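You operate a simulated robot arm through the tools that you are given. There is no shell and no other tool.

The job below is to be done with a simulated robot arm. You get a single attempt, and the scene is never put back.

TASK
Thread the wire under both latches to the feed socket and clamp it.
Fine: open the blue and green latches, move the small yellow block from park to feed, close both, then clamp. Set down upright: small yellow block.

Only the result counts: the job must be done as asked and must still hold three seconds after the hand-in. Knocking over, shifting, dropping, spilling or breaking anything else fails it.

THE ROBOT
A 7-joint arm with a two-finger parallel gripper, fixed in place. Base frame: the origin is at the foot of the arm, x ahead of it, y to its left, z up; the work surface is at about z = 0.86. Units: m, degrees, N and s.
With the tool pointing down near the work surface it reaches from about 0.1 to 0.64 m from the base axis. Its first joint turns from -66.0 to 66.0 degrees. Payload 1.57 kg.
Tool frame: the origin (TCP) lies between the finger pads and is the grasp point; the fingertips stand 0.03 m ahead of it; z points along the fingers, y is the line along which they close. Largest opening 0.08 m; finger width 0.017, thickness 0.012; the body of the gripper, 0.04 by 0.082 m, starts 0.08 m behind the TCP.
Orientation is that of the tool frame in the base frame, as a unit quaternion [x, y, z, w]. With the fingers straight down and closing along the base's y, the tool's x points along the base's -x, its y along +y and its z along -z.

THE INTERFACE
- The arm moves only by the tool move_arm. Its argument "rows" is a list of rows, each an object (a shift or turn left out is 0, a gripper value left out holds the last) with "delta_pos": the shift along the tool's x, y, z in m, a list of three; "rotation": the turn, a rotation vector about the tool's x, y, z in degrees, a list of three. In form: [{"delta_pos": [dx, dy, dz], "rotation": [rx, ry, rz]}, ...]. A call has 1 to 20 rows; each row shifts and turns the commanded pose from where the row before left it, along the tool's axes as they then stand. "grip" is the opening, from 0 (shut) to 1 (fully open), set as the call begins (left out, the last holds). Rows are played at 5 a second. More than 0.05 m and 8.6 degrees between two rows, or a gripper value outside its range, and nothing of the call is played. A pose out of reach is approached as far as the arm can. The call stops where the force on the tool passes 50 N (or 10 N more than at its start, if that is more) or the arm is blocked; 0.2 s more then pass. The fingers move at their own pace (about 0.072 m/s each) and stop on an object; they squeeze with about 29 N. The grip force told is the motor's: it shows also when the fingers shut on nothing. Time passes only in rows, and 0.2 s behind the last, so rows that do not move let the fingers close. It gives the time, the measured TCP pose, the force on the tool (base axes), the opening and the grip force at its end, in the units of the frame above (readings bear some noise), with the torque about the TCP (base axes, N m) and any sound that the robot's microphone picked up.
- Cameras (640 x 400 px; columns grow to the right, rows downward): "scene" is fixed at [0.0379, 0.4237, 1.4163]; the picture's right is [-0.90, -0.44, 0.00], its down [-0.29, 0.58, -0.76] and it looks along [0.34, -0.68, -0.65] (base axes); focal length 242 px, centre (320, 200). "wrist" rides on the gripper at [0.072, -0.007, -0.122] in the tool frame; the picture's right is [0.09, 1.00, 0.00], its down [-0.84, 0.08, -0.54] and it looks along [-0.54, 0.05, 0.84] (tool axes); focal length 238 px, centre (320, 200). There is no depth. A picture from a camera that has moved, and an enlarged one, comes with that camera's place and axes in the base frame and with its lens.
- capture(camera): a new picture of that camera. The clock stands still meanwhile.
- inspect(camera, box): a new picture of the part [left, top, right, bottom] of that camera's present view, enlarged. The clock stands still meanwhile.
- job_done(): hands the job in; it is judged then, once.

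Places have to be worked out from the pictures, the camera data and where the tool is seen. Open the gripper and draw the arm clear of the work before you hand the job in, unless the task says otherwise.

The tools are called by a JSON object that holds its "fn" and its "kwargs". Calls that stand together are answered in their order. move_arm: Moves the arm, as the interface text tells. Its arguments: {"type":"object","properties":{"rows":{"type":"array"},"grip":{"type":"number"}},"required":["rows"]} The other tools are called the same way: capture (camera) takes a picture; inspect (camera, box) takes an enlarged picture of a part of a camera's view; job_done () hands the job in.

At the start:

```text
time: 0.0
eef_pos: [0.3739, -0.0106, 1.253]
ee_rot: [0.0, 1.0, 0.0, 0.0]
contact_force: [-0.4, -0.9, 0.4]
ft_torque: [0.02, 0.01, 0.01]
opening: 0.0802
grip_force: 0.1
```

scene: 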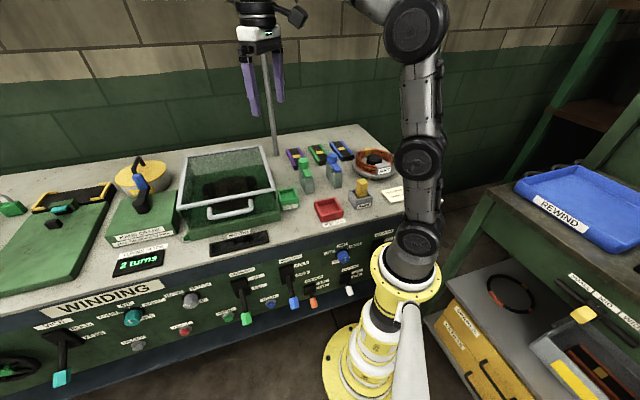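
wrist: 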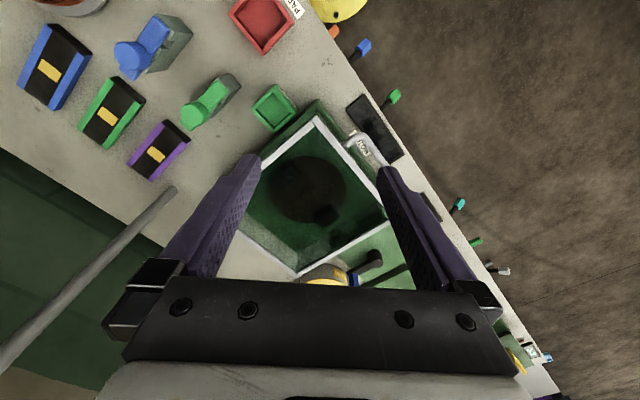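

I'll start by looking more closely at the work area with both cameras.

{"fn": "inspect", "kwargs": {"camera": "scene", "box": [260, 120, 420, 220]}}

{"fn": "inspect", "kwargs": {"camera": "scene", "box": [200, 220, 420, 350]}}

{"fn": "inspect", "kwargs": {"camera": "wrist", "box": [0, 0, 400, 250]}}

{"fn": "inspect", "kwargs": {"camera": "scene", "box": [0, 150, 280, 325]}}

```text
4.00 times, centred on (340, 170) of scene
camera zoom: at [0.0379, 0.4237, 1.4163], right [-0.9, -0.44, 0.0], down [-0.29, 0.58, -0.76], along [0.34, -0.68, -0.65], focal length 970 px, centre (240, 320)
```

zoom: 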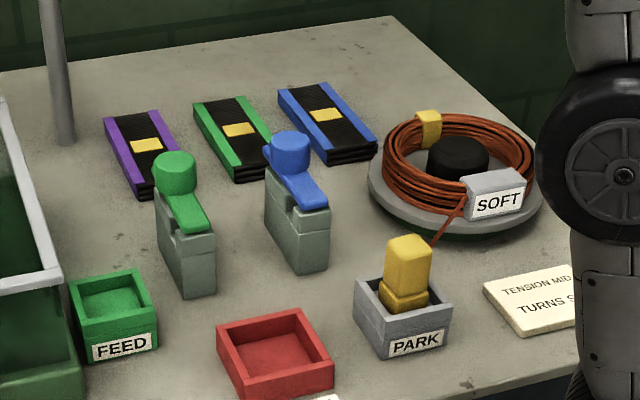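

```text
2.91 times, centred on (310, 285) of scene
camera zoom: at [0.0379, 0.4237, 1.4163], right [-0.9, -0.44, 0.0], down [-0.29, 0.58, -0.76], along [0.34, -0.68, -0.65], focal length 705 px, centre (349, -47)
```

zoom: 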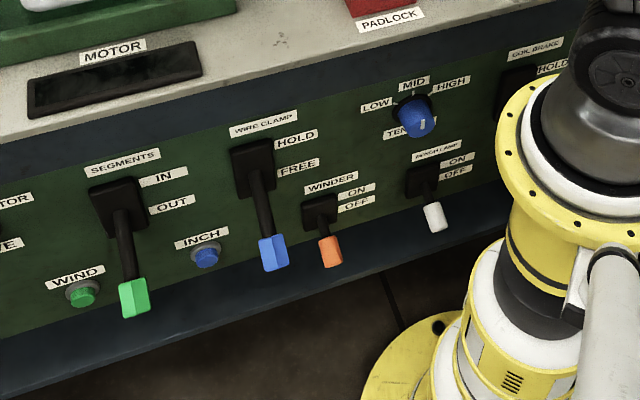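

```text
1.60 times, centred on (200, 125) of wrist
camera zoom: at [0.3026, -0.017, 1.3737], right [-0.09, 1.0, 0.0], down [0.84, 0.08, 0.54], along [0.54, 0.05, -0.84], focal length 381 px, centre (512, 320)
```

zoom: 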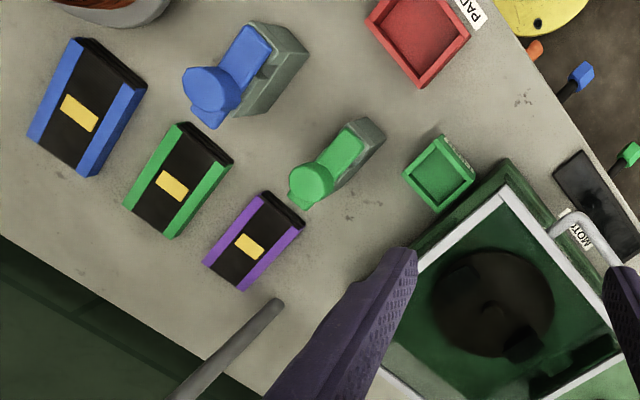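

```text
2.29 times, centred on (140, 238) of scene
camera zoom: at [0.0379, 0.4237, 1.4163], right [-0.9, -0.44, 0.0], down [-0.29, 0.58, -0.76], along [0.34, -0.68, -0.65], focal length 554 px, centre (731, 114)
```

zoom: 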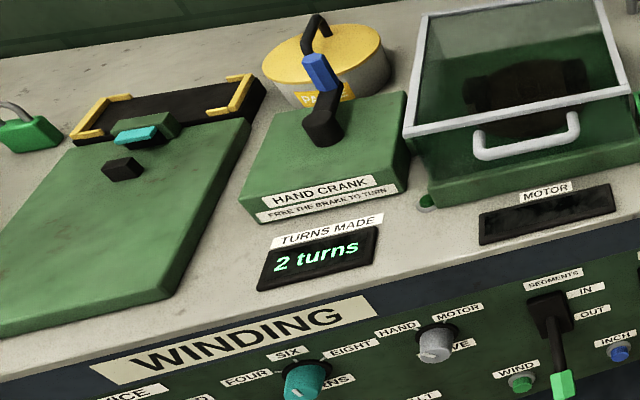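

The pictures show the yellow block in PARK at about (0.21, -0.24), FEED at about (0.42, -0.105), the blue latch near (0.32, -0.29) and the green latch near (0.40, -0.21). The table is turned about 44° to the base axes. I'll move the arm to look closer at the latches and sockets before touching anything.

{"fn": "move_arm", "kwargs": {"rows": [{"delta_pos": [0.02, -0.03, 0.015]}, {"delta_pos": [0.02, -0.03, 0.015]}, {"delta_pos": [0.02, -0.03, 0.015]}, {"delta_pos": [0.02, -0.03, 0.015]}, {"delta_pos": [0.02, -0.03, 0.015]}, {"delta_pos": [0.02, -0.03, 0.015]}], "grip": 1}}

{"fn": "capture", "kwargs": {"camera": "wrist"}}

{"fn": "capture", "kwargs": {"camera": "scene"}}

```text
time: 1.4
eef_pos: [0.2537, -0.1887, 1.1603]
ee_rot: [0.001, 1.0, 0.0, 0.001]
contact_force: [0.1, 0.3, 0.8]
ft_torque: [0.01, 0.0, -0.03]
opening: 0.0798
grip_force: 0.0
```

```text
taken
camera wrist: at [0.1823, -0.1954, 1.2822], right [-0.09, 1.0, 0.0], down [0.84, 0.08, 0.54], along [0.54, 0.05, -0.84], focal length 238 px, centre (320, 200)
```

wrist: 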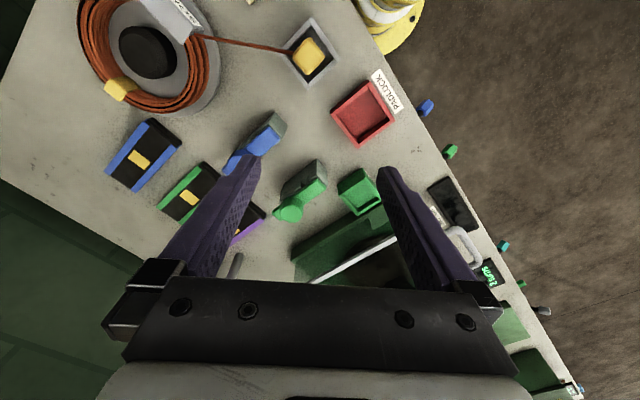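

```text
taken
```

scene: 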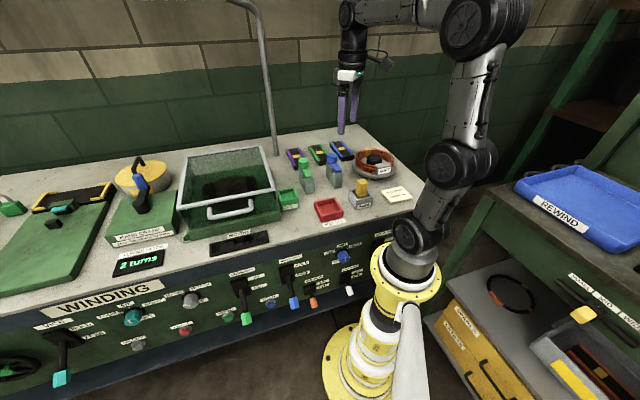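

The wire runs from the spool to the yellow block in PARK. I'll zoom in on the latches and the park area.

{"fn": "inspect", "kwargs": {"camera": "wrist", "box": [200, 80, 420, 230]}}

{"fn": "inspect", "kwargs": {"camera": "wrist", "box": [60, 0, 420, 220]}}

{"fn": "inspect", "kwargs": {"camera": "scene", "box": [270, 135, 390, 215]}}

```text
2.67 times, centred on (310, 155) of wrist
camera zoom: at [0.1823, -0.1954, 1.2822], right [-0.09, 1.0, 0.0], down [0.84, 0.08, 0.54], along [0.54, 0.05, -0.84], focal length 636 px, centre (347, 320)
```

zoom: 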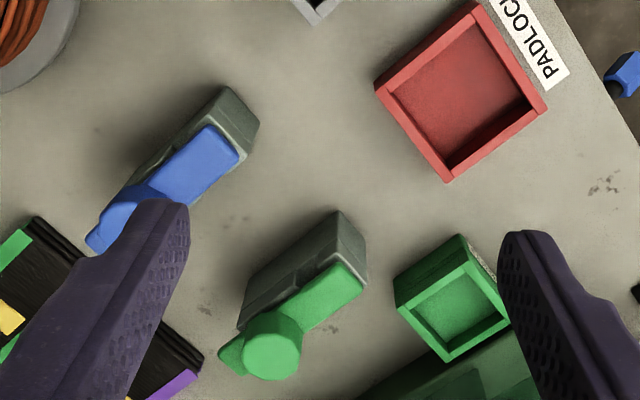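

```text
1.78 times, centred on (240, 110) of wrist
camera zoom: at [0.1823, -0.1954, 1.2822], right [-0.09, 1.0, 0.0], down [0.84, 0.08, 0.54], along [0.54, 0.05, -0.84], focal length 424 px, centre (462, 360)
```

zoom: 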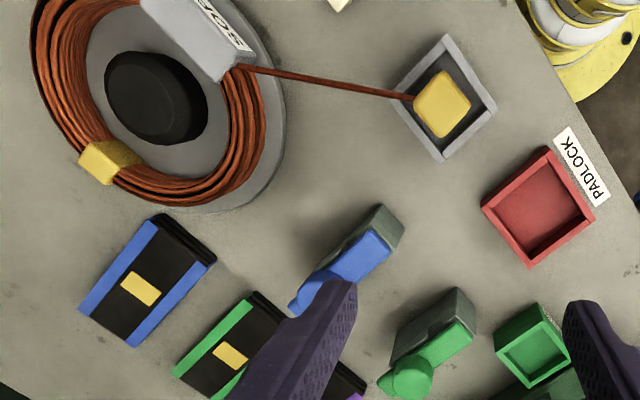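

```text
5.00 times, centred on (330, 175) of scene
camera zoom: at [0.0379, 0.4237, 1.4163], right [-0.9, -0.44, 0.0], down [-0.29, 0.58, -0.76], along [0.34, -0.68, -0.65], focal length 1212 px, centre (270, 325)
```

zoom: 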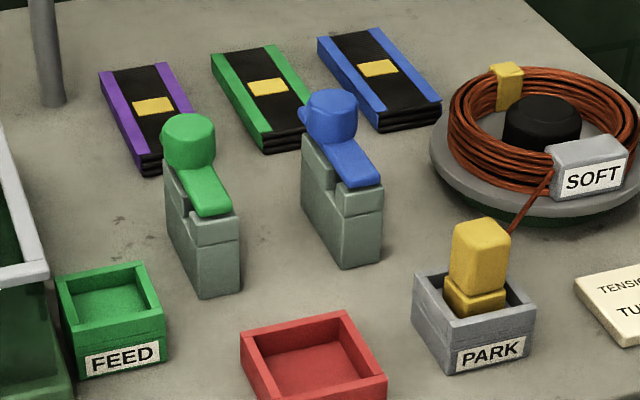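

The latches are gray posts with a coloured bar and an upright knob. I'll turn the tool to line up with the table and lower it slightly, to see from the front how the latches work.

{"fn": "move_arm", "kwargs": {"rows": [{"delta_pos": [-0.01, 0.018, 0.04]}, {"delta_pos": [-0.01, 0.018, 0.04]}, {"rotation": [0, 0, 7.67]}, {"rotation": [0, 0, 7.67]}, {"rotation": [0, 0, 7.67]}, {"rotation": [0, 0, 7.67]}, {"rotation": [0, 0, 7.67]}, {"rotation": [0, 0, 7.67]}]}}

{"fn": "capture", "kwargs": {"camera": "wrist"}}

```text
time: 3.2
eef_pos: [0.2746, -0.1532, 1.0819]
ee_rot: [0.393, 0.92, -0.001, 0.0]
contact_force: [-0.5, 0.7, -0.1]
ft_torque: [0.01, -0.01, 0.0]
opening: 0.0799
grip_force: 0.1
```

```text
taken
camera wrist: at [0.2191, -0.1059, 1.2035], right [0.65, 0.76, 0.0], down [0.64, -0.55, 0.54], along [0.41, -0.36, -0.84], focal length 238 px, centre (320, 200)
```

wrist: 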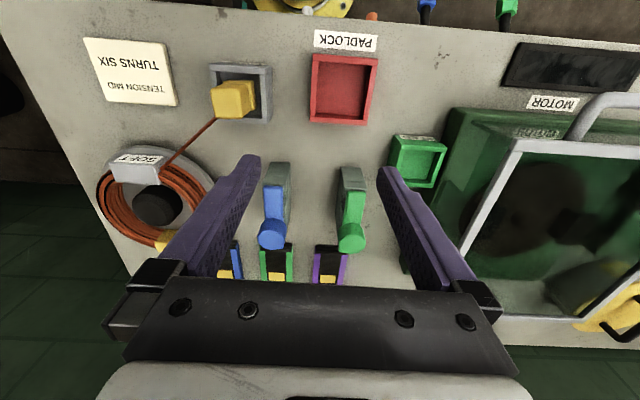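

The view is lined up with the table now, though upside down. I'll zoom in on both latches.

{"fn": "inspect", "kwargs": {"camera": "wrist", "box": [230, 140, 400, 260]}}

{"fn": "inspect", "kwargs": {"camera": "wrist", "box": [140, 40, 300, 140]}}

{"fn": "inspect", "kwargs": {"camera": "scene", "box": [285, 140, 349, 190]}}

```text
3.33 times, centred on (315, 200) of wrist
camera zoom: at [0.2191, -0.1059, 1.2035], right [0.65, 0.76, 0.0], down [0.64, -0.55, 0.54], along [0.41, -0.36, -0.84], focal length 794 px, centre (337, 200)
```

zoom: 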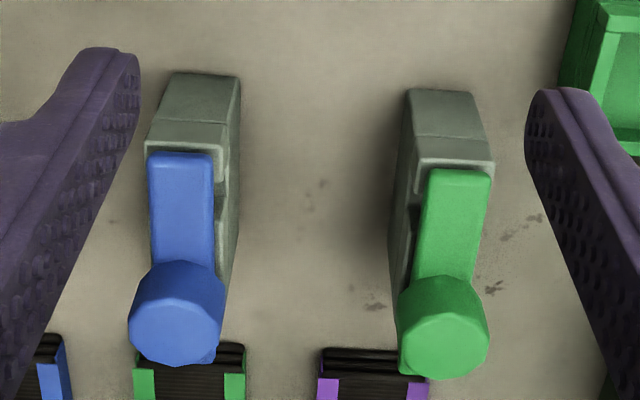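

```text
4.00 times, centred on (220, 90) of wrist
camera zoom: at [0.2191, -0.1059, 1.2035], right [0.65, 0.76, 0.0], down [0.64, -0.55, 0.54], along [0.41, -0.36, -0.84], focal length 953 px, centre (720, 640)
```

zoom: 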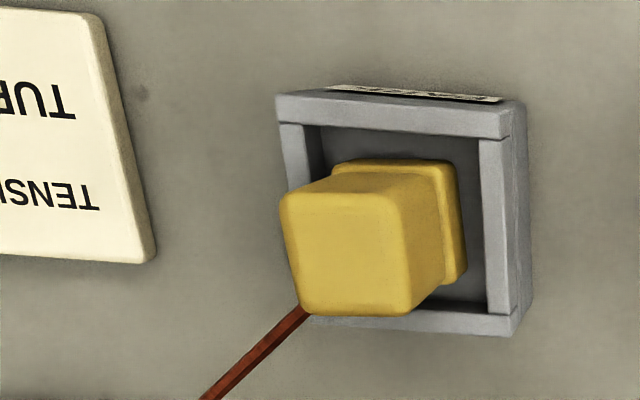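

```text
8.00 times, centred on (317, 165) of scene
camera zoom: at [0.0379, 0.4237, 1.4163], right [-0.9, -0.44, 0.0], down [-0.29, 0.58, -0.76], along [0.34, -0.68, -0.65], focal length 1939 px, centre (344, 480)
```

zoom: 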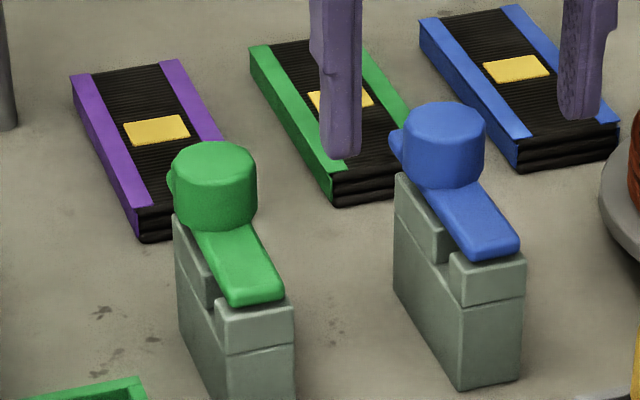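

The posts have a wire groove across them with the bar lying over it, and the knob is at the far end. I need a lower side view to work out where the hinge is, so I'll go down and tilt the tool so the camera looks more level.

{"fn": "move_arm", "kwargs": {"rows": [{"delta_pos": [-0.005, 0, 0.04]}, {"delta_pos": [-0.005, 0, 0.035]}, {"rotation": [0, -7.5, 0]}, {"rotation": [0, -7.5, 0]}, {"rotation": [0, -7.5, 0]}, {"rotation": [0, -7.5, 0]}]}}

{"fn": "capture", "kwargs": {"camera": "wrist"}}

{"fn": "capture", "kwargs": {"camera": "scene"}}

```text
time: 4.6
eef_pos: [0.2818, -0.1604, 1.008]
ee_rot: [0.377, 0.889, -0.101, 0.238]
contact_force: [-0.3, 0.0, 0.5]
ft_torque: [0.0, -0.03, -0.01]
opening: 0.08
grip_force: 0.0
```

```text
taken
camera wrist: at [0.1915, -0.0765, 1.0762], right [0.66, 0.75, -0.05], down [0.37, -0.27, 0.89], along [0.65, -0.6, -0.46], focal length 238 px, centre (320, 200)
```

wrist: 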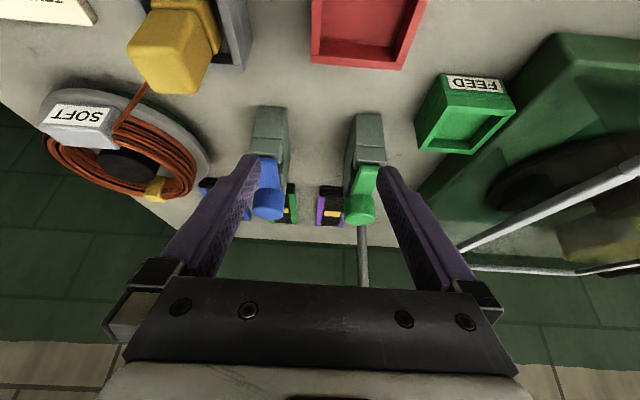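

```text
taken
```

scene: 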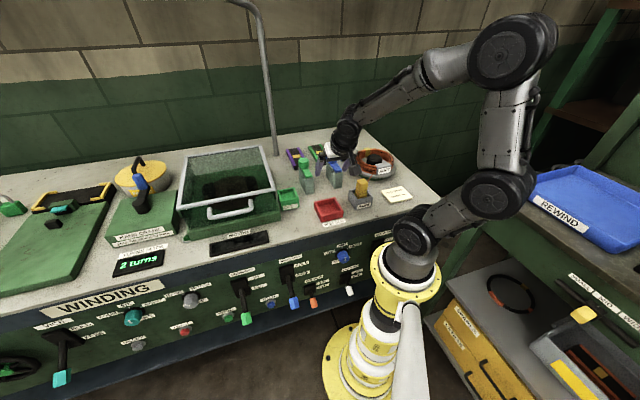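

{"fn": "inspect", "kwargs": {"camera": "wrist", "box": [220, 90, 420, 240]}}

{"fn": "inspect", "kwargs": {"camera": "wrist", "box": [100, 0, 260, 120]}}

```text
2.67 times, centred on (320, 165) of wrist
camera zoom: at [0.1915, -0.0765, 1.0762], right [0.66, 0.75, -0.05], down [0.37, -0.27, 0.89], along [0.65, -0.6, -0.46], focal length 636 px, centre (320, 293)
```

zoom: 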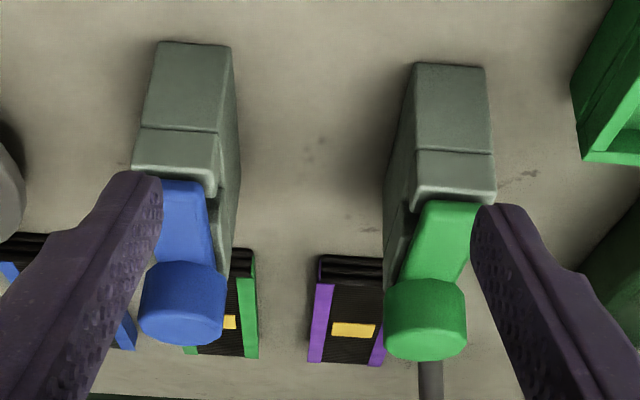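

```text
3.33 times, centred on (180, 60) of wrist
camera zoom: at [0.1915, -0.0765, 1.0762], right [0.66, 0.75, -0.05], down [0.37, -0.27, 0.89], along [0.65, -0.6, -0.46], focal length 794 px, centre (787, 667)
```

zoom: 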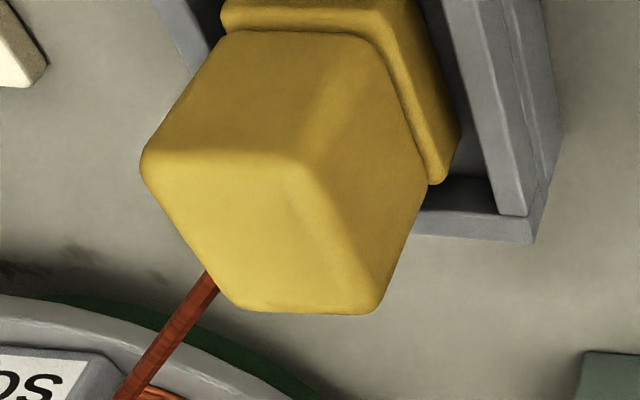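

The bars lie flat with their front ends on the front cheek (v≈0.385 from the front, in my table frame) and the knobs at the rear. The blue knob is about 38 mm wide at (0.346, -0.307) with its top at z≈0.956. The green knob is at about (0.427, -0.224). I'll straighten the tool and hover over the blue knob.

{"fn": "move_arm", "kwargs": {"rows": [{"rotation": [0, 7.5, 0], "delta_pos": [0, 0, -0.01]}, {"rotation": [0, 7.5, 0], "delta_pos": [0, 0, -0.01]}, {"rotation": [0, 7.5, 0], "delta_pos": [0, 0, -0.01]}, {"rotation": [0, 7.5, 0]}, {"delta_pos": [-0.03, -0.011, 0]}, {"delta_pos": [-0.03, -0.011, 0]}, {"delta_pos": [-0.03, -0.011, 0]}, {"delta_pos": [-0.03, -0.011, 0]}, {"delta_pos": [-0.03, -0.011, 0]}, {}]}}

{"fn": "capture", "kwargs": {"camera": "wrist"}}

{"fn": "inspect", "kwargs": {"camera": "scene", "box": [260, 110, 420, 220]}}

```text
time: 6.8
eef_pos: [0.3387, -0.3011, 1.0332]
ee_rot: [0.391, 0.92, -0.001, 0.0]
contact_force: [0.5, -0.7, -0.9]
ft_torque: [0.01, -0.03, -0.01]
opening: 0.0798
grip_force: 0.2
```

```text
taken
camera wrist: at [0.2847, -0.2537, 1.1558], right [0.65, 0.76, 0.0], down [0.64, -0.55, 0.54], along [0.41, -0.35, -0.84], focal length 238 px, centre (320, 200)
```

wrist: 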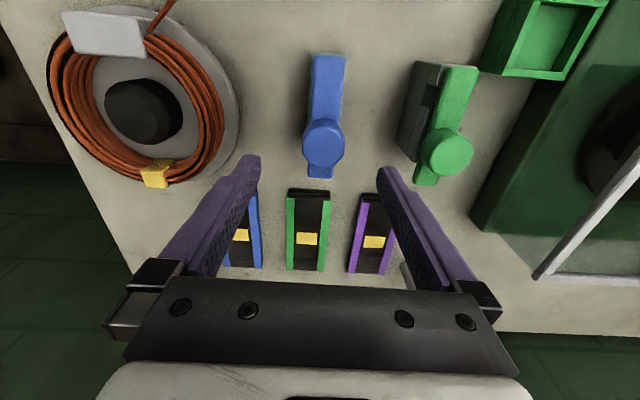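

```text
3.64 times, centred on (340, 165) of scene
camera zoom: at [0.038, 0.4236, 1.4163], right [-0.9, -0.44, 0.0], down [-0.29, 0.58, -0.76], along [0.34, -0.68, -0.65], focal length 882 px, centre (247, 327)
```

zoom: 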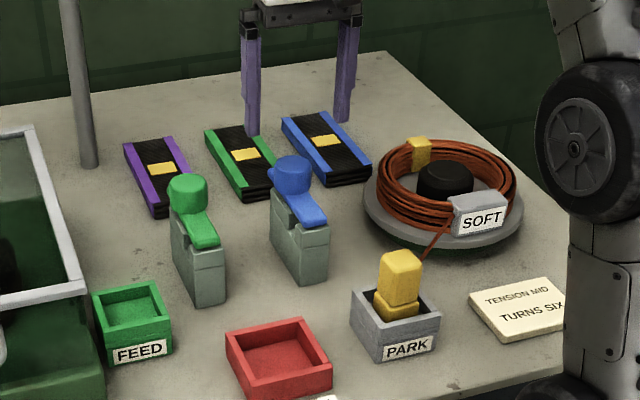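

{"fn": "inspect", "kwargs": {"camera": "wrist", "box": [280, 40, 500, 200]}}

```text
2.50 times, centred on (390, 120) of wrist
camera zoom: at [0.2847, -0.2537, 1.1558], right [0.65, 0.76, 0.0], down [0.64, -0.55, 0.54], along [0.41, -0.35, -0.84], focal length 596 px, centre (145, 400)
```

zoom: 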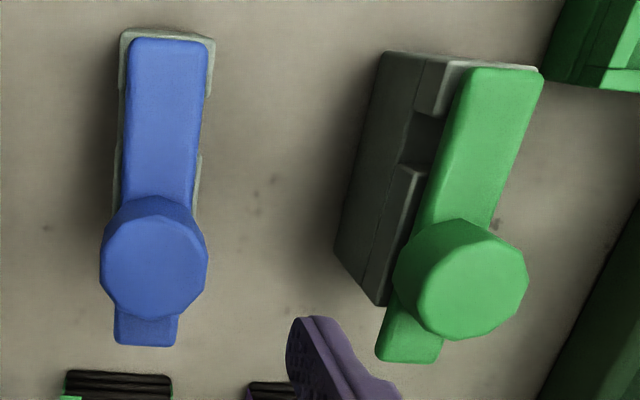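

The bar spans the groove and its rear tab overhangs the post, so it probably lifts about the front cheek. The tool is aligned with the blue knob to within about 2 mm, so I'll descend around it and close.

{"fn": "move_arm", "kwargs": {"rows": [{"delta_pos": [0, 0.002, 0.02]}, {"delta_pos": [0, 0, 0.02]}, {"delta_pos": [0, 0, 0.02]}, {"delta_pos": [0, 0, 0.012]}, {}], "grip": 1}}

{"fn": "capture", "kwargs": {"camera": "wrist"}}

```text
time: 8.0
eef_pos: [0.3397, -0.2976, 0.9645]
ee_rot: [0.391, 0.92, 0.0, 0.0]
contact_force: [-0.9, 1.2, -0.3]
ft_torque: [0.03, 0.01, 0.03]
opening: 0.0798
grip_force: 0.0
```

```text
taken
camera wrist: at [0.2853, -0.2504, 1.0858], right [0.65, 0.76, 0.0], down [0.64, -0.55, 0.54], along [0.41, -0.35, -0.84], focal length 238 px, centre (320, 200)
```

wrist: 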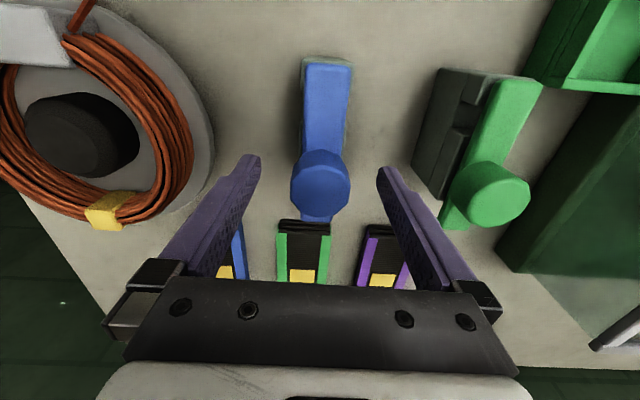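

The knob is centred between the fingers, so I'll close on it.

{"fn": "move_arm", "kwargs": {"rows": [{}, {}, {}, {}], "grip": 0}}

```text
time: 9.0
eef_pos: [0.3407, -0.2973, 0.9638]
ee_rot: [0.391, 0.92, 0.0, 0.001]
contact_force: [1.0, 1.0, -1.5]
ft_torque: [0.02, -0.03, 0.03]
opening: 0.0375
grip_force: 44.0
```

The fingers are on the knob with a 37.5 mm opening. I'll make a small 7° test lift about an assumed hinge at the bar's front end and watch the force.

{"fn": "move_arm", "kwargs": {"rows": [{"delta_pos": [0.0024, 0, -0.0044], "rotation": [0, -3.5, 0]}, {"delta_pos": [0.0024, 0, -0.0044], "rotation": [0, -3.5, 0]}, {}]}}

{"fn": "inspect", "kwargs": {"camera": "scene", "box": [285, 140, 349, 190]}}

```text
time: 9.8
eef_pos: [0.3358, -0.292, 0.9679]
ee_rot: [0.39, 0.919, -0.023, 0.051]
contact_force: [6.6, -15.7, -40.8]
ft_torque: [-0.31, -0.05, -0.03]
opening: 0.0378
grip_force: 42.8
```

```text
8.00 times, centred on (317, 165) of scene
camera zoom: at [0.0386, 0.4228, 1.4165], right [-0.9, -0.44, 0.0], down [-0.29, 0.58, -0.76], along [0.34, -0.68, -0.65], focal length 1939 px, centre (344, 480)
```

zoom: 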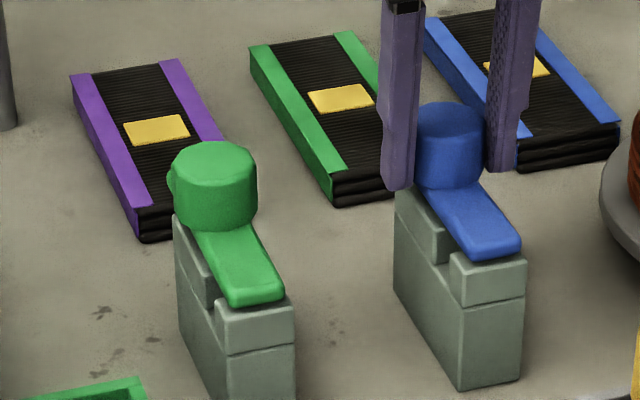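

The lift was resisted at about 41 N downward and the bar did not move, so it isn't a simple lift. I'll undo the lift and then probe a slide or swing gently.

{"fn": "move_arm", "kwargs": {"rows": [{"delta_pos": [-0.0024, 0, 0.0044], "rotation": [0, 3.5, 0]}, {"delta_pos": [-0.0024, 0, 0.0044], "rotation": [0, 3.5, 0]}, {}]}}

{"fn": "capture", "kwargs": {"camera": "wrist"}}

```text
time: 10.6
eef_pos: [0.3402, -0.2973, 0.9699]
ee_rot: [0.391, 0.92, -0.001, 0.003]
contact_force: [-22.1, 13.9, 37.0]
ft_torque: [0.28, 0.76, -0.03]
opening: 0.0374
grip_force: 43.5
```

```text
taken
camera wrist: at [0.2856, -0.2507, 1.0895], right [0.65, 0.76, 0.0], down [0.63, -0.55, 0.55], along [0.41, -0.36, -0.84], focal length 238 px, centre (320, 200)
```

wrist: 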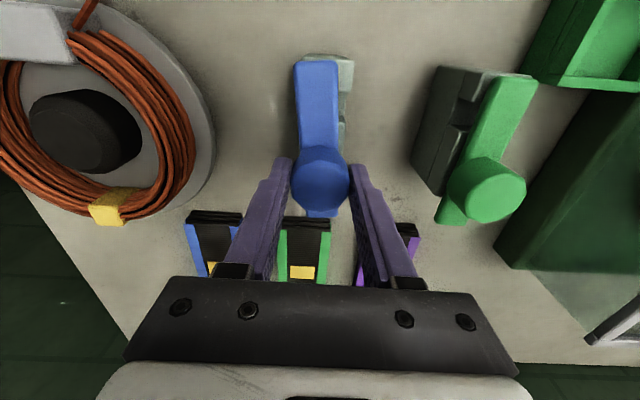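

The bar seems to have yawed slightly, its front end now left of the cheek, which suggests a vertical pivot at the knob. I'll zoom in to confirm.

{"fn": "inspect", "kwargs": {"camera": "wrist", "box": [260, 40, 380, 230]}}

{"fn": "inspect", "kwargs": {"camera": "scene", "box": [285, 140, 349, 190]}}

```text
2.11 times, centred on (320, 135) of wrist
camera zoom: at [0.2856, -0.2507, 1.0895], right [0.65, 0.76, 0.0], down [0.63, -0.55, 0.55], along [0.41, -0.36, -0.84], focal length 502 px, centre (320, 337)
```

zoom: 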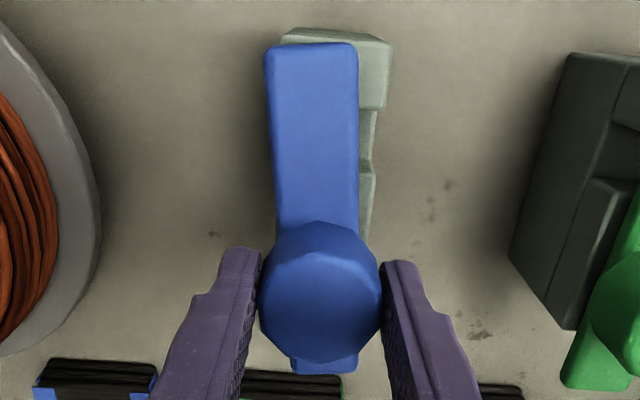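

```text
8.00 times, centred on (317, 165) of scene
camera zoom: at [0.037, 0.4244, 1.416], right [-0.9, -0.44, 0.0], down [-0.29, 0.58, -0.76], along [0.34, -0.68, -0.65], focal length 1939 px, centre (344, 480)
```

zoom: 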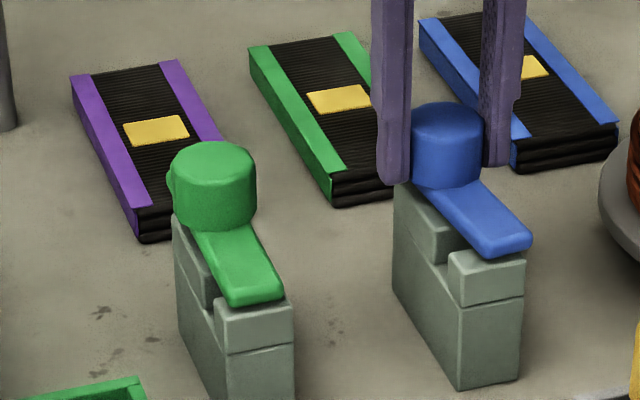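

Confirmed: the bar swings in the horizontal plane about the knob's own axis. I'll release to shed the leftover force, re-grip the knob squarely, and begin twisting it the same way.

{"fn": "move_arm", "kwargs": {"rows": [{}, {}, {}], "grip": 1}}

{"fn": "move_arm", "kwargs": {"rows": [{}, {}, {}], "grip": 0}}

{"fn": "move_arm", "kwargs": {"rows": [{"rotation": [0, 0, -7]}, {"rotation": [0, 0, -7]}, {}]}}

{"fn": "capture", "kwargs": {"camera": "wrist"}}

{"fn": "inspect", "kwargs": {"camera": "scene", "box": [285, 140, 349, 190]}}

```text
time: 11.4
eef_pos: [0.3407, -0.298, 0.9628]
ee_rot: [0.391, 0.921, 0.0, 0.001]
contact_force: [-0.4, -0.8, 0.4]
ft_torque: [0.0, 0.02, -0.06]
opening: 0.0799
grip_force: 0.1
```

```text
time: 12.2
eef_pos: [0.3411, -0.2981, 0.9626]
ee_rot: [0.39, 0.921, 0.0, 0.0]
contact_force: [-2.3, -2.1, -0.2]
ft_torque: [-0.07, 0.04, 0.04]
opening: 0.0376
grip_force: 41.5
```

```text
time: 13.0
eef_pos: [0.3401, -0.2981, 0.9629]
ee_rot: [0.276, 0.961, 0.0, 0.001]
contact_force: [7.3, -4.3, -3.1]
ft_torque: [0.05, 0.12, -0.02]
opening: 0.0371
grip_force: 43.6
```

```text
taken
camera wrist: at [0.276, -0.2659, 1.0845], right [0.45, 0.89, 0.0], down [0.75, -0.38, 0.54], along [0.49, -0.24, -0.84], focal length 238 px, centre (320, 200)
```

wrist: 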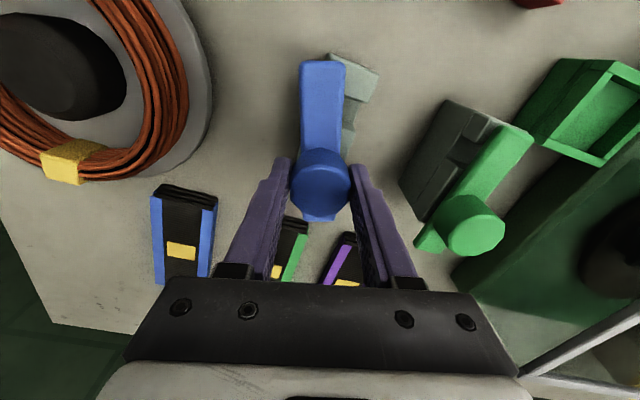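

```text
8.00 times, centred on (317, 165) of scene
camera zoom: at [0.0382, 0.4235, 1.4163], right [-0.9, -0.44, 0.0], down [-0.29, 0.58, -0.76], along [0.34, -0.68, -0.65], focal length 1939 px, centre (344, 480)
```

zoom: 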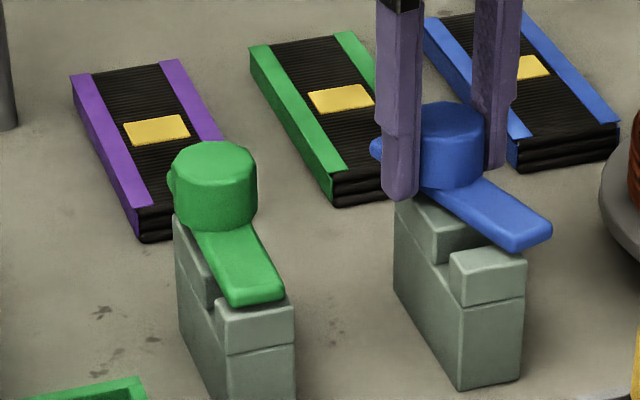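

The knob turns freely with the tool and the bar is about 20° open. I'll carry on twisting in the same direction.

{"fn": "move_arm", "kwargs": {"rows": [{"rotation": [0, 0, -7]}, {"rotation": [0, 0, -7]}, {"rotation": [0, 0, -7]}, {"rotation": [0, 0, -7]}, {"rotation": [0, 0, -7]}, {}]}}

{"fn": "inspect", "kwargs": {"camera": "scene", "box": [285, 140, 349, 190]}}

```text
time: 14.4
eef_pos: [0.3414, -0.2983, 0.9626]
ee_rot: [-0.027, 1.0, -0.002, 0.002]
contact_force: [14.4, -3.3, 1.2]
ft_torque: [0.09, -0.4, 0.03]
opening: 0.0373
grip_force: 43.6
```

```text
8.00 times, centred on (317, 165) of scene
camera zoom: at [0.0383, 0.4236, 1.4163], right [-0.9, -0.44, 0.0], down [-0.29, 0.58, -0.76], along [0.34, -0.68, -0.65], focal length 1939 px, centre (344, 480)
```

zoom: 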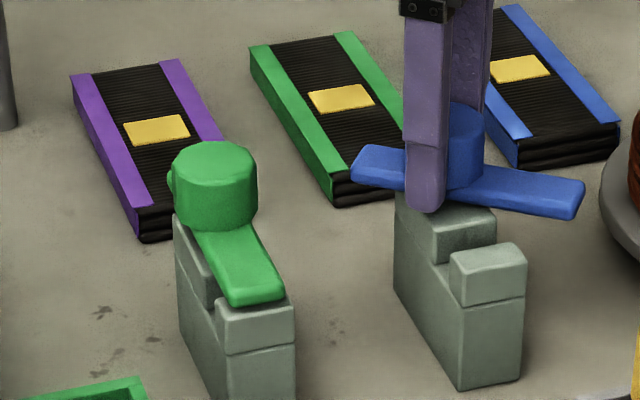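

The groove is uncovered and the bar is about 55° open. I'll carry on to about 90°, nudging slightly to relieve the small side force.

{"fn": "move_arm", "kwargs": {"rows": [{"delta_pos": [-0.001, 0, 0], "rotation": [0, 0, -7]}, {"rotation": [0, 0, -7]}, {"rotation": [0, 0, -7]}, {"rotation": [0, 0, -7]}, {"rotation": [0, 0, -6]}, {}]}}

{"fn": "inspect", "kwargs": {"camera": "scene", "box": [285, 140, 349, 190]}}

{"fn": "capture", "kwargs": {"camera": "wrist"}}

```text
time: 15.8
eef_pos: [0.3406, -0.2992, 0.9631]
ee_rot: [-0.318, 0.948, -0.001, 0.0]
contact_force: [8.1, -5.1, 5.6]
ft_torque: [-0.03, -0.48, 0.0]
opening: 0.0374
grip_force: 44.0
```

```text
8.00 times, centred on (317, 165) of scene
camera zoom: at [0.0381, 0.4236, 1.4163], right [-0.9, -0.44, 0.0], down [-0.29, 0.58, -0.76], along [0.34, -0.68, -0.65], focal length 1939 px, centre (344, 480)
```

zoom: 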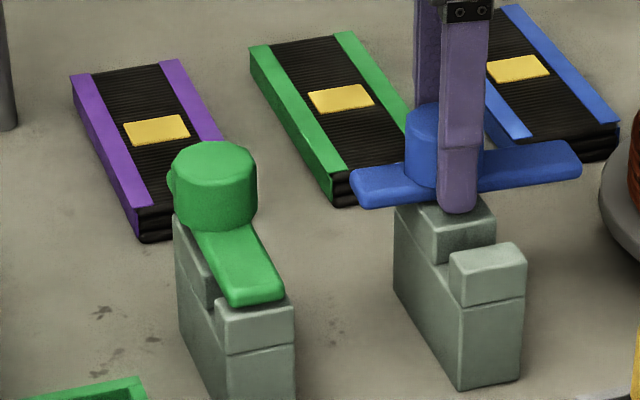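

```text
taken
camera wrist: at [0.2874, -0.3474, 1.0847], right [-0.67, 0.74, 0.0], down [0.62, 0.57, 0.54], along [0.4, 0.36, -0.84], focal length 238 px, centre (320, 200)
```

wrist: 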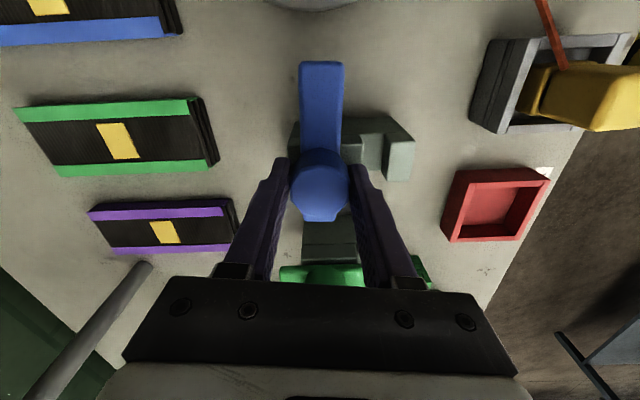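

The blue bar is at about 90° and its groove is clear. I'll open the fingers just enough to free the knob, rise straight up, turn back to the table alignment, and move over the green latch.

{"fn": "move_arm", "kwargs": {"rows": [{}, {}, {"delta_pos": [0, 0, -0.03]}, {"delta_pos": [0, 0, -0.04]}], "grip": 0.68}}

{"fn": "move_arm", "kwargs": {"rows": [{"rotation": [0, 0, 8.3]}, {"rotation": [0, 0, 8.3]}, {"rotation": [0, 0, 8.3]}, {"rotation": [0, 0, 8.3]}, {"rotation": [0, 0, 8.3]}, {"rotation": [0, 0, 8.3]}, {"rotation": [0, 0, 8.3]}, {"rotation": [0, 0, 8.3]}, {"rotation": [0, 0, 8.3]}, {"rotation": [0, 0, 8.4]}, {"delta_pos": [0, 0.038, 0]}, {"delta_pos": [0, 0.038, 0]}, {"delta_pos": [0, 0.038, 0]}, {}], "grip": 1}}

{"fn": "capture", "kwargs": {"camera": "wrist"}}

{"fn": "inspect", "kwargs": {"camera": "scene", "box": [270, 130, 390, 215]}}

```text
time: 16.8
eef_pos: [0.3411, -0.2986, 1.0326]
ee_rot: [-0.317, 0.948, 0.0, 0.001]
contact_force: [0.2, -0.5, 0.3]
ft_torque: [-0.02, 0.0, 0.01]
opening: 0.0546
grip_force: 0.0
```

```text
time: 19.8
eef_pos: [0.4238, -0.2186, 1.0301]
ee_rot: [0.392, 0.92, 0.0, -0.001]
contact_force: [-0.4, 0.4, 0.6]
ft_torque: [0.0, -0.03, -0.03]
opening: 0.0802
grip_force: 0.0
```

```text
taken
camera wrist: at [0.3689, -0.1728, 1.1512], right [0.65, 0.76, 0.0], down [0.64, -0.55, 0.54], along [0.41, -0.36, -0.84], focal length 238 px, centre (320, 200)
```

wrist: 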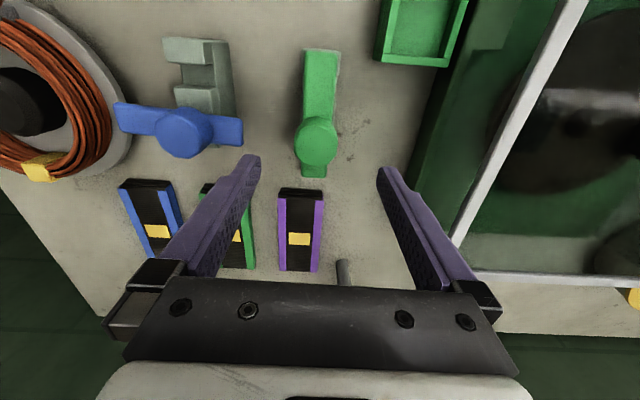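

```text
4.71 times, centred on (330, 172) of scene
camera zoom: at [0.0379, 0.4237, 1.4163], right [-0.9, -0.44, 0.0], down [-0.29, 0.58, -0.76], along [0.34, -0.68, -0.65], focal length 1141 px, centre (273, 329)
```

zoom: 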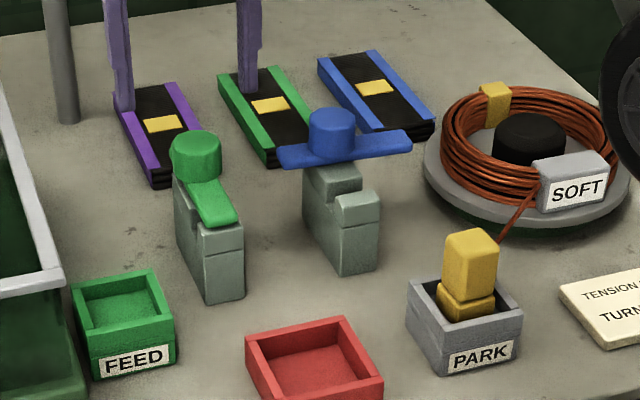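

Blue is open at about 90°. I'll zoom in on the green knob to align with it precisely.

{"fn": "inspect", "kwargs": {"camera": "wrist", "box": [260, 40, 380, 200]}}

```text
2.50 times, centred on (320, 120) of wrist
camera zoom: at [0.3689, -0.1728, 1.1512], right [0.65, 0.76, 0.0], down [0.64, -0.55, 0.54], along [0.41, -0.36, -0.84], focal length 596 px, centre (320, 400)
```

zoom: 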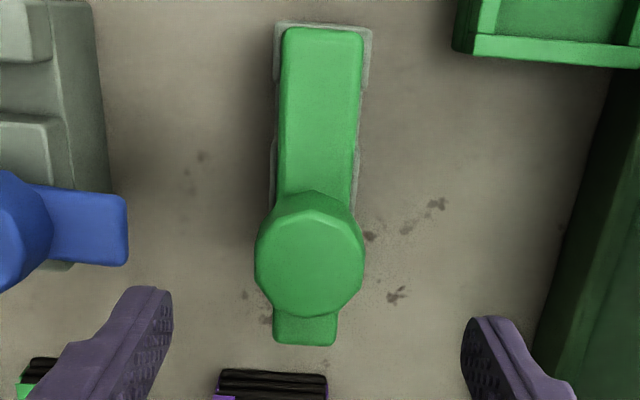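

The green knob is about 4 mm left and 2 mm in front of the tool axis. I'll correct for that, descend, and close.

{"fn": "move_arm", "kwargs": {"rows": [{"delta_pos": [0.002, -0.004, 0.01]}, {"delta_pos": [0, 0, 0.02]}, {"delta_pos": [0, 0, 0.02]}, {"delta_pos": [0, 0, 0.017]}, {}], "grip": 1}}

{"fn": "move_arm", "kwargs": {"rows": [{}, {}, {}], "grip": 0}}

{"fn": "capture", "kwargs": {"camera": "wrist"}}

```text
time: 21.0
eef_pos: [0.4181, -0.2212, 0.9634]
ee_rot: [0.392, 0.92, 0.0, 0.0]
contact_force: [0.5, 0.5, 0.5]
ft_torque: [0.01, -0.02, 0.0]
opening: 0.0803
grip_force: 0.1
```

```text
time: 21.8
eef_pos: [0.4193, -0.2209, 0.9637]
ee_rot: [0.391, 0.92, 0.001, 0.0]
contact_force: [5.2, 5.3, -2.5]
ft_torque: [0.09, -0.23, -0.03]
opening: 0.0378
grip_force: 40.5
```

```text
taken
camera wrist: at [0.3647, -0.1743, 1.0856], right [0.65, 0.76, 0.0], down [0.64, -0.55, 0.54], along [0.41, -0.35, -0.84], focal length 238 px, centre (320, 200)
```

wrist: 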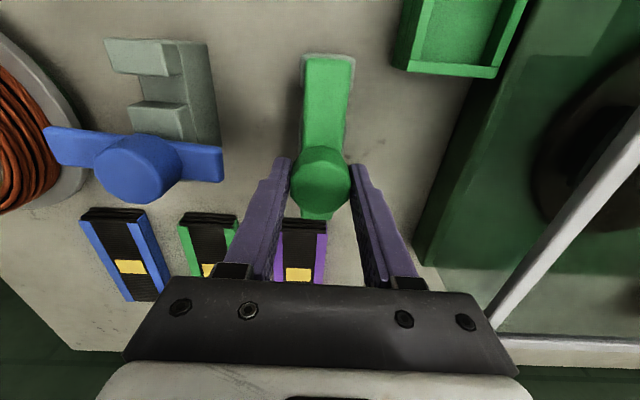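

The grip on green is good. The pivots are only 0.11 m apart, so swinging green fully toward blue would make its tip meet blue's tail. I'll first test gently whether green turns the other way, toward the feed side, where I estimate about 3 cm clearance to the enclosure.

{"fn": "move_arm", "kwargs": {"rows": [{"rotation": [0, 0, 3]}, {"rotation": [0, 0, 3]}, {}]}}

{"fn": "inspect", "kwargs": {"camera": "wrist", "box": [260, 40, 380, 230]}}

{"fn": "inspect", "kwargs": {"camera": "scene", "box": [270, 140, 334, 190]}}

```text
time: 22.6
eef_pos: [0.4182, -0.222, 0.9641]
ee_rot: [0.439, 0.898, 0.0, -0.001]
contact_force: [15.9, 2.8, -17.6]
ft_torque: [-0.07, -0.62, 0.01]
opening: 0.0375
grip_force: 44.0
```

```text
2.11 times, centred on (320, 135) of wrist
camera zoom: at [0.37, -0.1688, 1.0856], right [0.73, 0.68, 0.0], down [0.57, -0.61, 0.54], along [0.37, -0.4, -0.84], focal length 502 px, centre (320, 337)
```

zoom: 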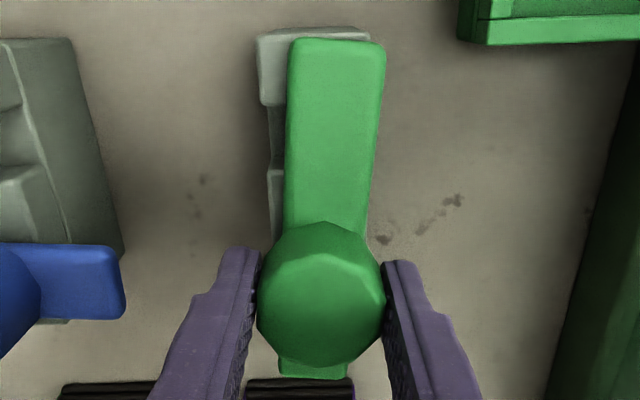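

```text
8.00 times, centred on (302, 165) of scene
camera zoom: at [0.0386, 0.4236, 1.4163], right [-0.9, -0.44, 0.0], down [-0.29, 0.58, -0.76], along [0.34, -0.68, -0.65], focal length 1939 px, centre (464, 480)
```

zoom: 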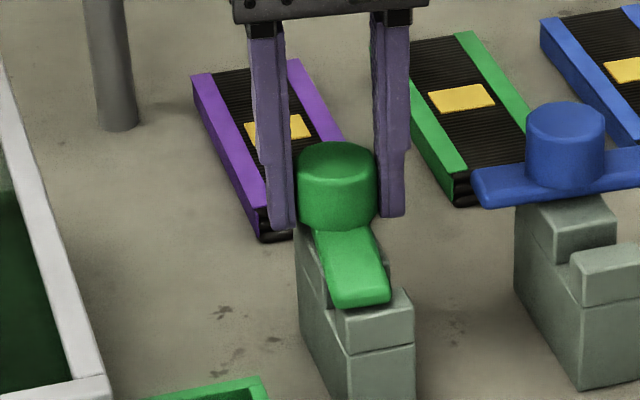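

Green also turns this way: the bar moved about 6° with no stop. I'll continue toward the feed side, with small offsets to relieve the side load.

{"fn": "move_arm", "kwargs": {"rows": [{"delta_pos": [-0.001, 0.001, 0.0005], "rotation": [0, 0, 7]}, {"rotation": [0, 0, 7]}, {"rotation": [0, 0, 7]}, {"rotation": [0, 0, 7]}, {}]}}

{"fn": "capture", "kwargs": {"camera": "wrist"}}

{"fn": "inspect", "kwargs": {"camera": "scene", "box": [260, 130, 360, 205]}}

```text
time: 23.8
eef_pos: [0.4191, -0.2213, 0.9648]
ee_rot: [0.645, 0.764, -0.001, -0.002]
contact_force: [-2.3, -1.0, -8.5]
ft_torque: [0.31, 0.39, -0.01]
opening: 0.0376
grip_force: 43.7
```

```text
taken
camera wrist: at [0.4009, -0.1521, 1.0859], right [0.97, 0.26, 0.0], down [0.22, -0.81, 0.54], along [0.14, -0.52, -0.84], focal length 238 px, centre (320, 200)
```

wrist: 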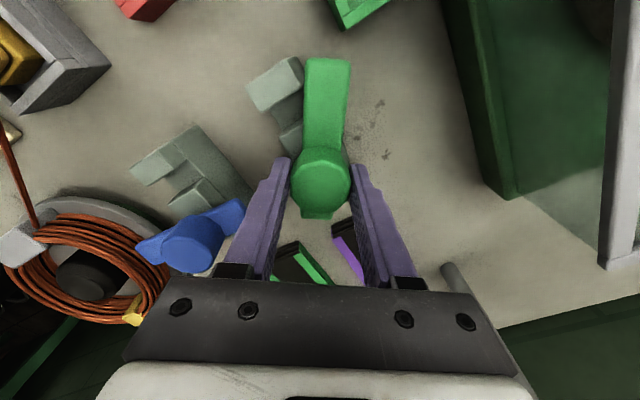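

```text
5.33 times, centred on (310, 168) of scene
camera zoom: at [0.038, 0.4236, 1.4163], right [-0.9, -0.44, 0.0], down [-0.29, 0.58, -0.76], along [0.34, -0.68, -0.65], focal length 1293 px, centre (373, 373)
```

zoom: 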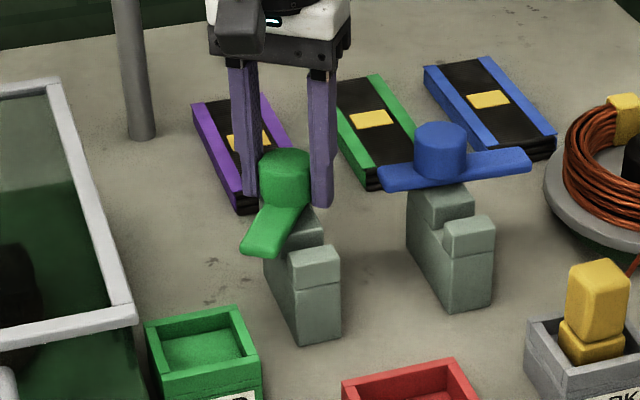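

Green is about 34° open and turning freely, and the enclosure wall is at u≈0.26–0.285, clear of the bar tip at about 0.228. I'll continue to about 83°.

{"fn": "move_arm", "kwargs": {"rows": [{"rotation": [0, 0, 7]}, {"rotation": [0, 0, 7]}, {"rotation": [0, 0, 7]}, {"rotation": [0, 0, 7]}, {}]}}

{"fn": "move_arm", "kwargs": {"rows": [{"rotation": [0, 0, 7]}, {"rotation": [0, 0, 7]}, {"rotation": [0, 0, 7]}, {}]}}

{"fn": "capture", "kwargs": {"camera": "wrist"}}

{"fn": "inspect", "kwargs": {"camera": "scene", "box": [260, 130, 360, 205]}}

```text
time: 25.0
eef_pos: [0.4183, -0.2205, 0.9645]
ee_rot: [0.81, 0.586, -0.002, -0.002]
contact_force: [-2.7, -5.2, -21.3]
ft_torque: [-0.1, -0.13, -0.02]
opening: 0.0375
grip_force: 43.5
```

```text
time: 26.0
eef_pos: [0.4185, -0.2212, 0.9648]
ee_rot: [0.904, 0.429, -0.002, 0.0]
contact_force: [-8.4, -12.0, -23.5]
ft_torque: [-0.15, 0.29, -0.04]
opening: 0.0371
grip_force: 43.0
```

```text
taken
camera wrist: at [0.4595, -0.1617, 1.0857], right [0.83, -0.56, 0.0], down [-0.47, -0.7, 0.54], along [-0.31, -0.45, -0.84], focal length 238 px, centre (320, 200)
```

wrist: 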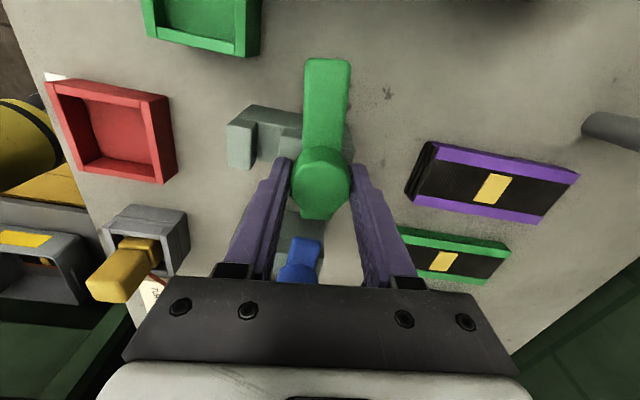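

```text
5.33 times, centred on (310, 168) of scene
camera zoom: at [0.038, 0.4232, 1.4164], right [-0.9, -0.44, 0.0], down [-0.29, 0.58, -0.76], along [0.34, -0.68, -0.65], focal length 1293 px, centre (373, 373)
```

zoom: 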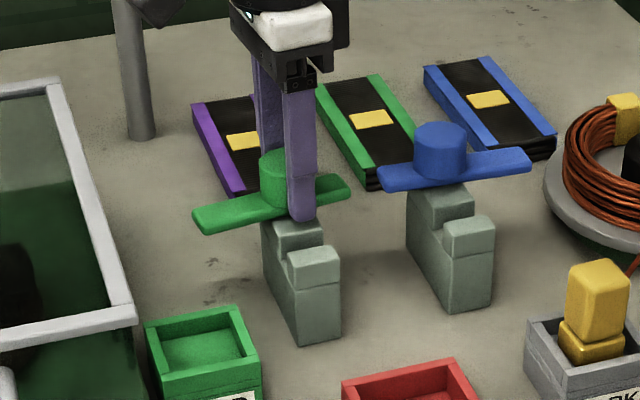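

Green is open at about 84° and both grooves are clear. I'll release the knob with a small opening, rise, turn back and go over the PARK socket.

{"fn": "move_arm", "kwargs": {"rows": [{}, {}, {"delta_pos": [0, 0, -0.04]}, {"delta_pos": [0, 0, -0.045]}], "grip": 0.68}}

{"fn": "move_arm", "kwargs": {"rows": [{"rotation": [0, 0, -8.4]}, {"rotation": [0, 0, -8.4]}, {"rotation": [0, 0, -8.4]}, {"rotation": [0, 0, -8.4]}, {"rotation": [0, 0, -8.4]}, {"rotation": [0, 0, -8.4]}, {"rotation": [0, 0, -8.4]}, {"rotation": [0, 0, -8.4]}, {"rotation": [0, 0, -8.4]}, {"rotation": [0, 0, -7.4]}, {"delta_pos": [0.0278, -0.0331, 0]}, {"delta_pos": [0.0278, -0.0331, 0]}, {"delta_pos": [0.0278, -0.0331, 0]}, {"delta_pos": [0.0278, -0.0331, 0]}, {"delta_pos": [0.0278, -0.0331, 0]}, {}], "grip": 1}}

{"fn": "capture", "kwargs": {"camera": "wrist"}}

{"fn": "capture", "kwargs": {"camera": "scene"}}

```text
time: 27.0
eef_pos: [0.4202, -0.2212, 1.0497]
ee_rot: [0.903, 0.43, 0.0, 0.0]
contact_force: [-0.1, 0.1, -0.3]
ft_torque: [-0.01, 0.0, -0.03]
opening: 0.0544
grip_force: 0.0
```

```text
time: 30.4
eef_pos: [0.2039, -0.2338, 1.049]
ee_rot: [0.392, 0.92, 0.0, 0.0]
contact_force: [0.0, -0.2, 1.2]
ft_torque: [0.03, 0.05, -0.01]
opening: 0.0799
grip_force: 0.0
```

```text
taken
camera wrist: at [0.149, -0.1865, 1.17], right [0.65, 0.76, 0.0], down [0.64, -0.55, 0.54], along [0.41, -0.35, -0.84], focal length 238 px, centre (320, 200)
```

wrist: 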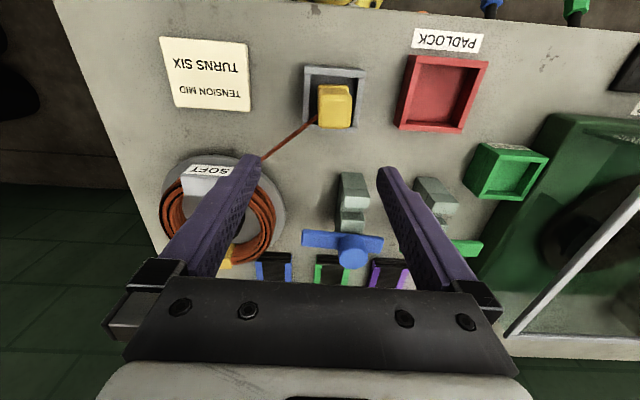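

```text
taken
```

scene: 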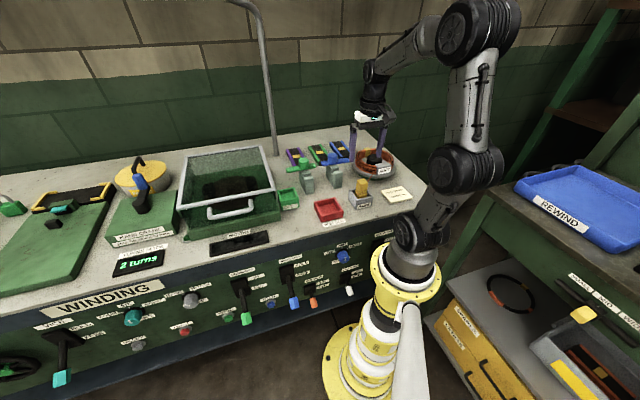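

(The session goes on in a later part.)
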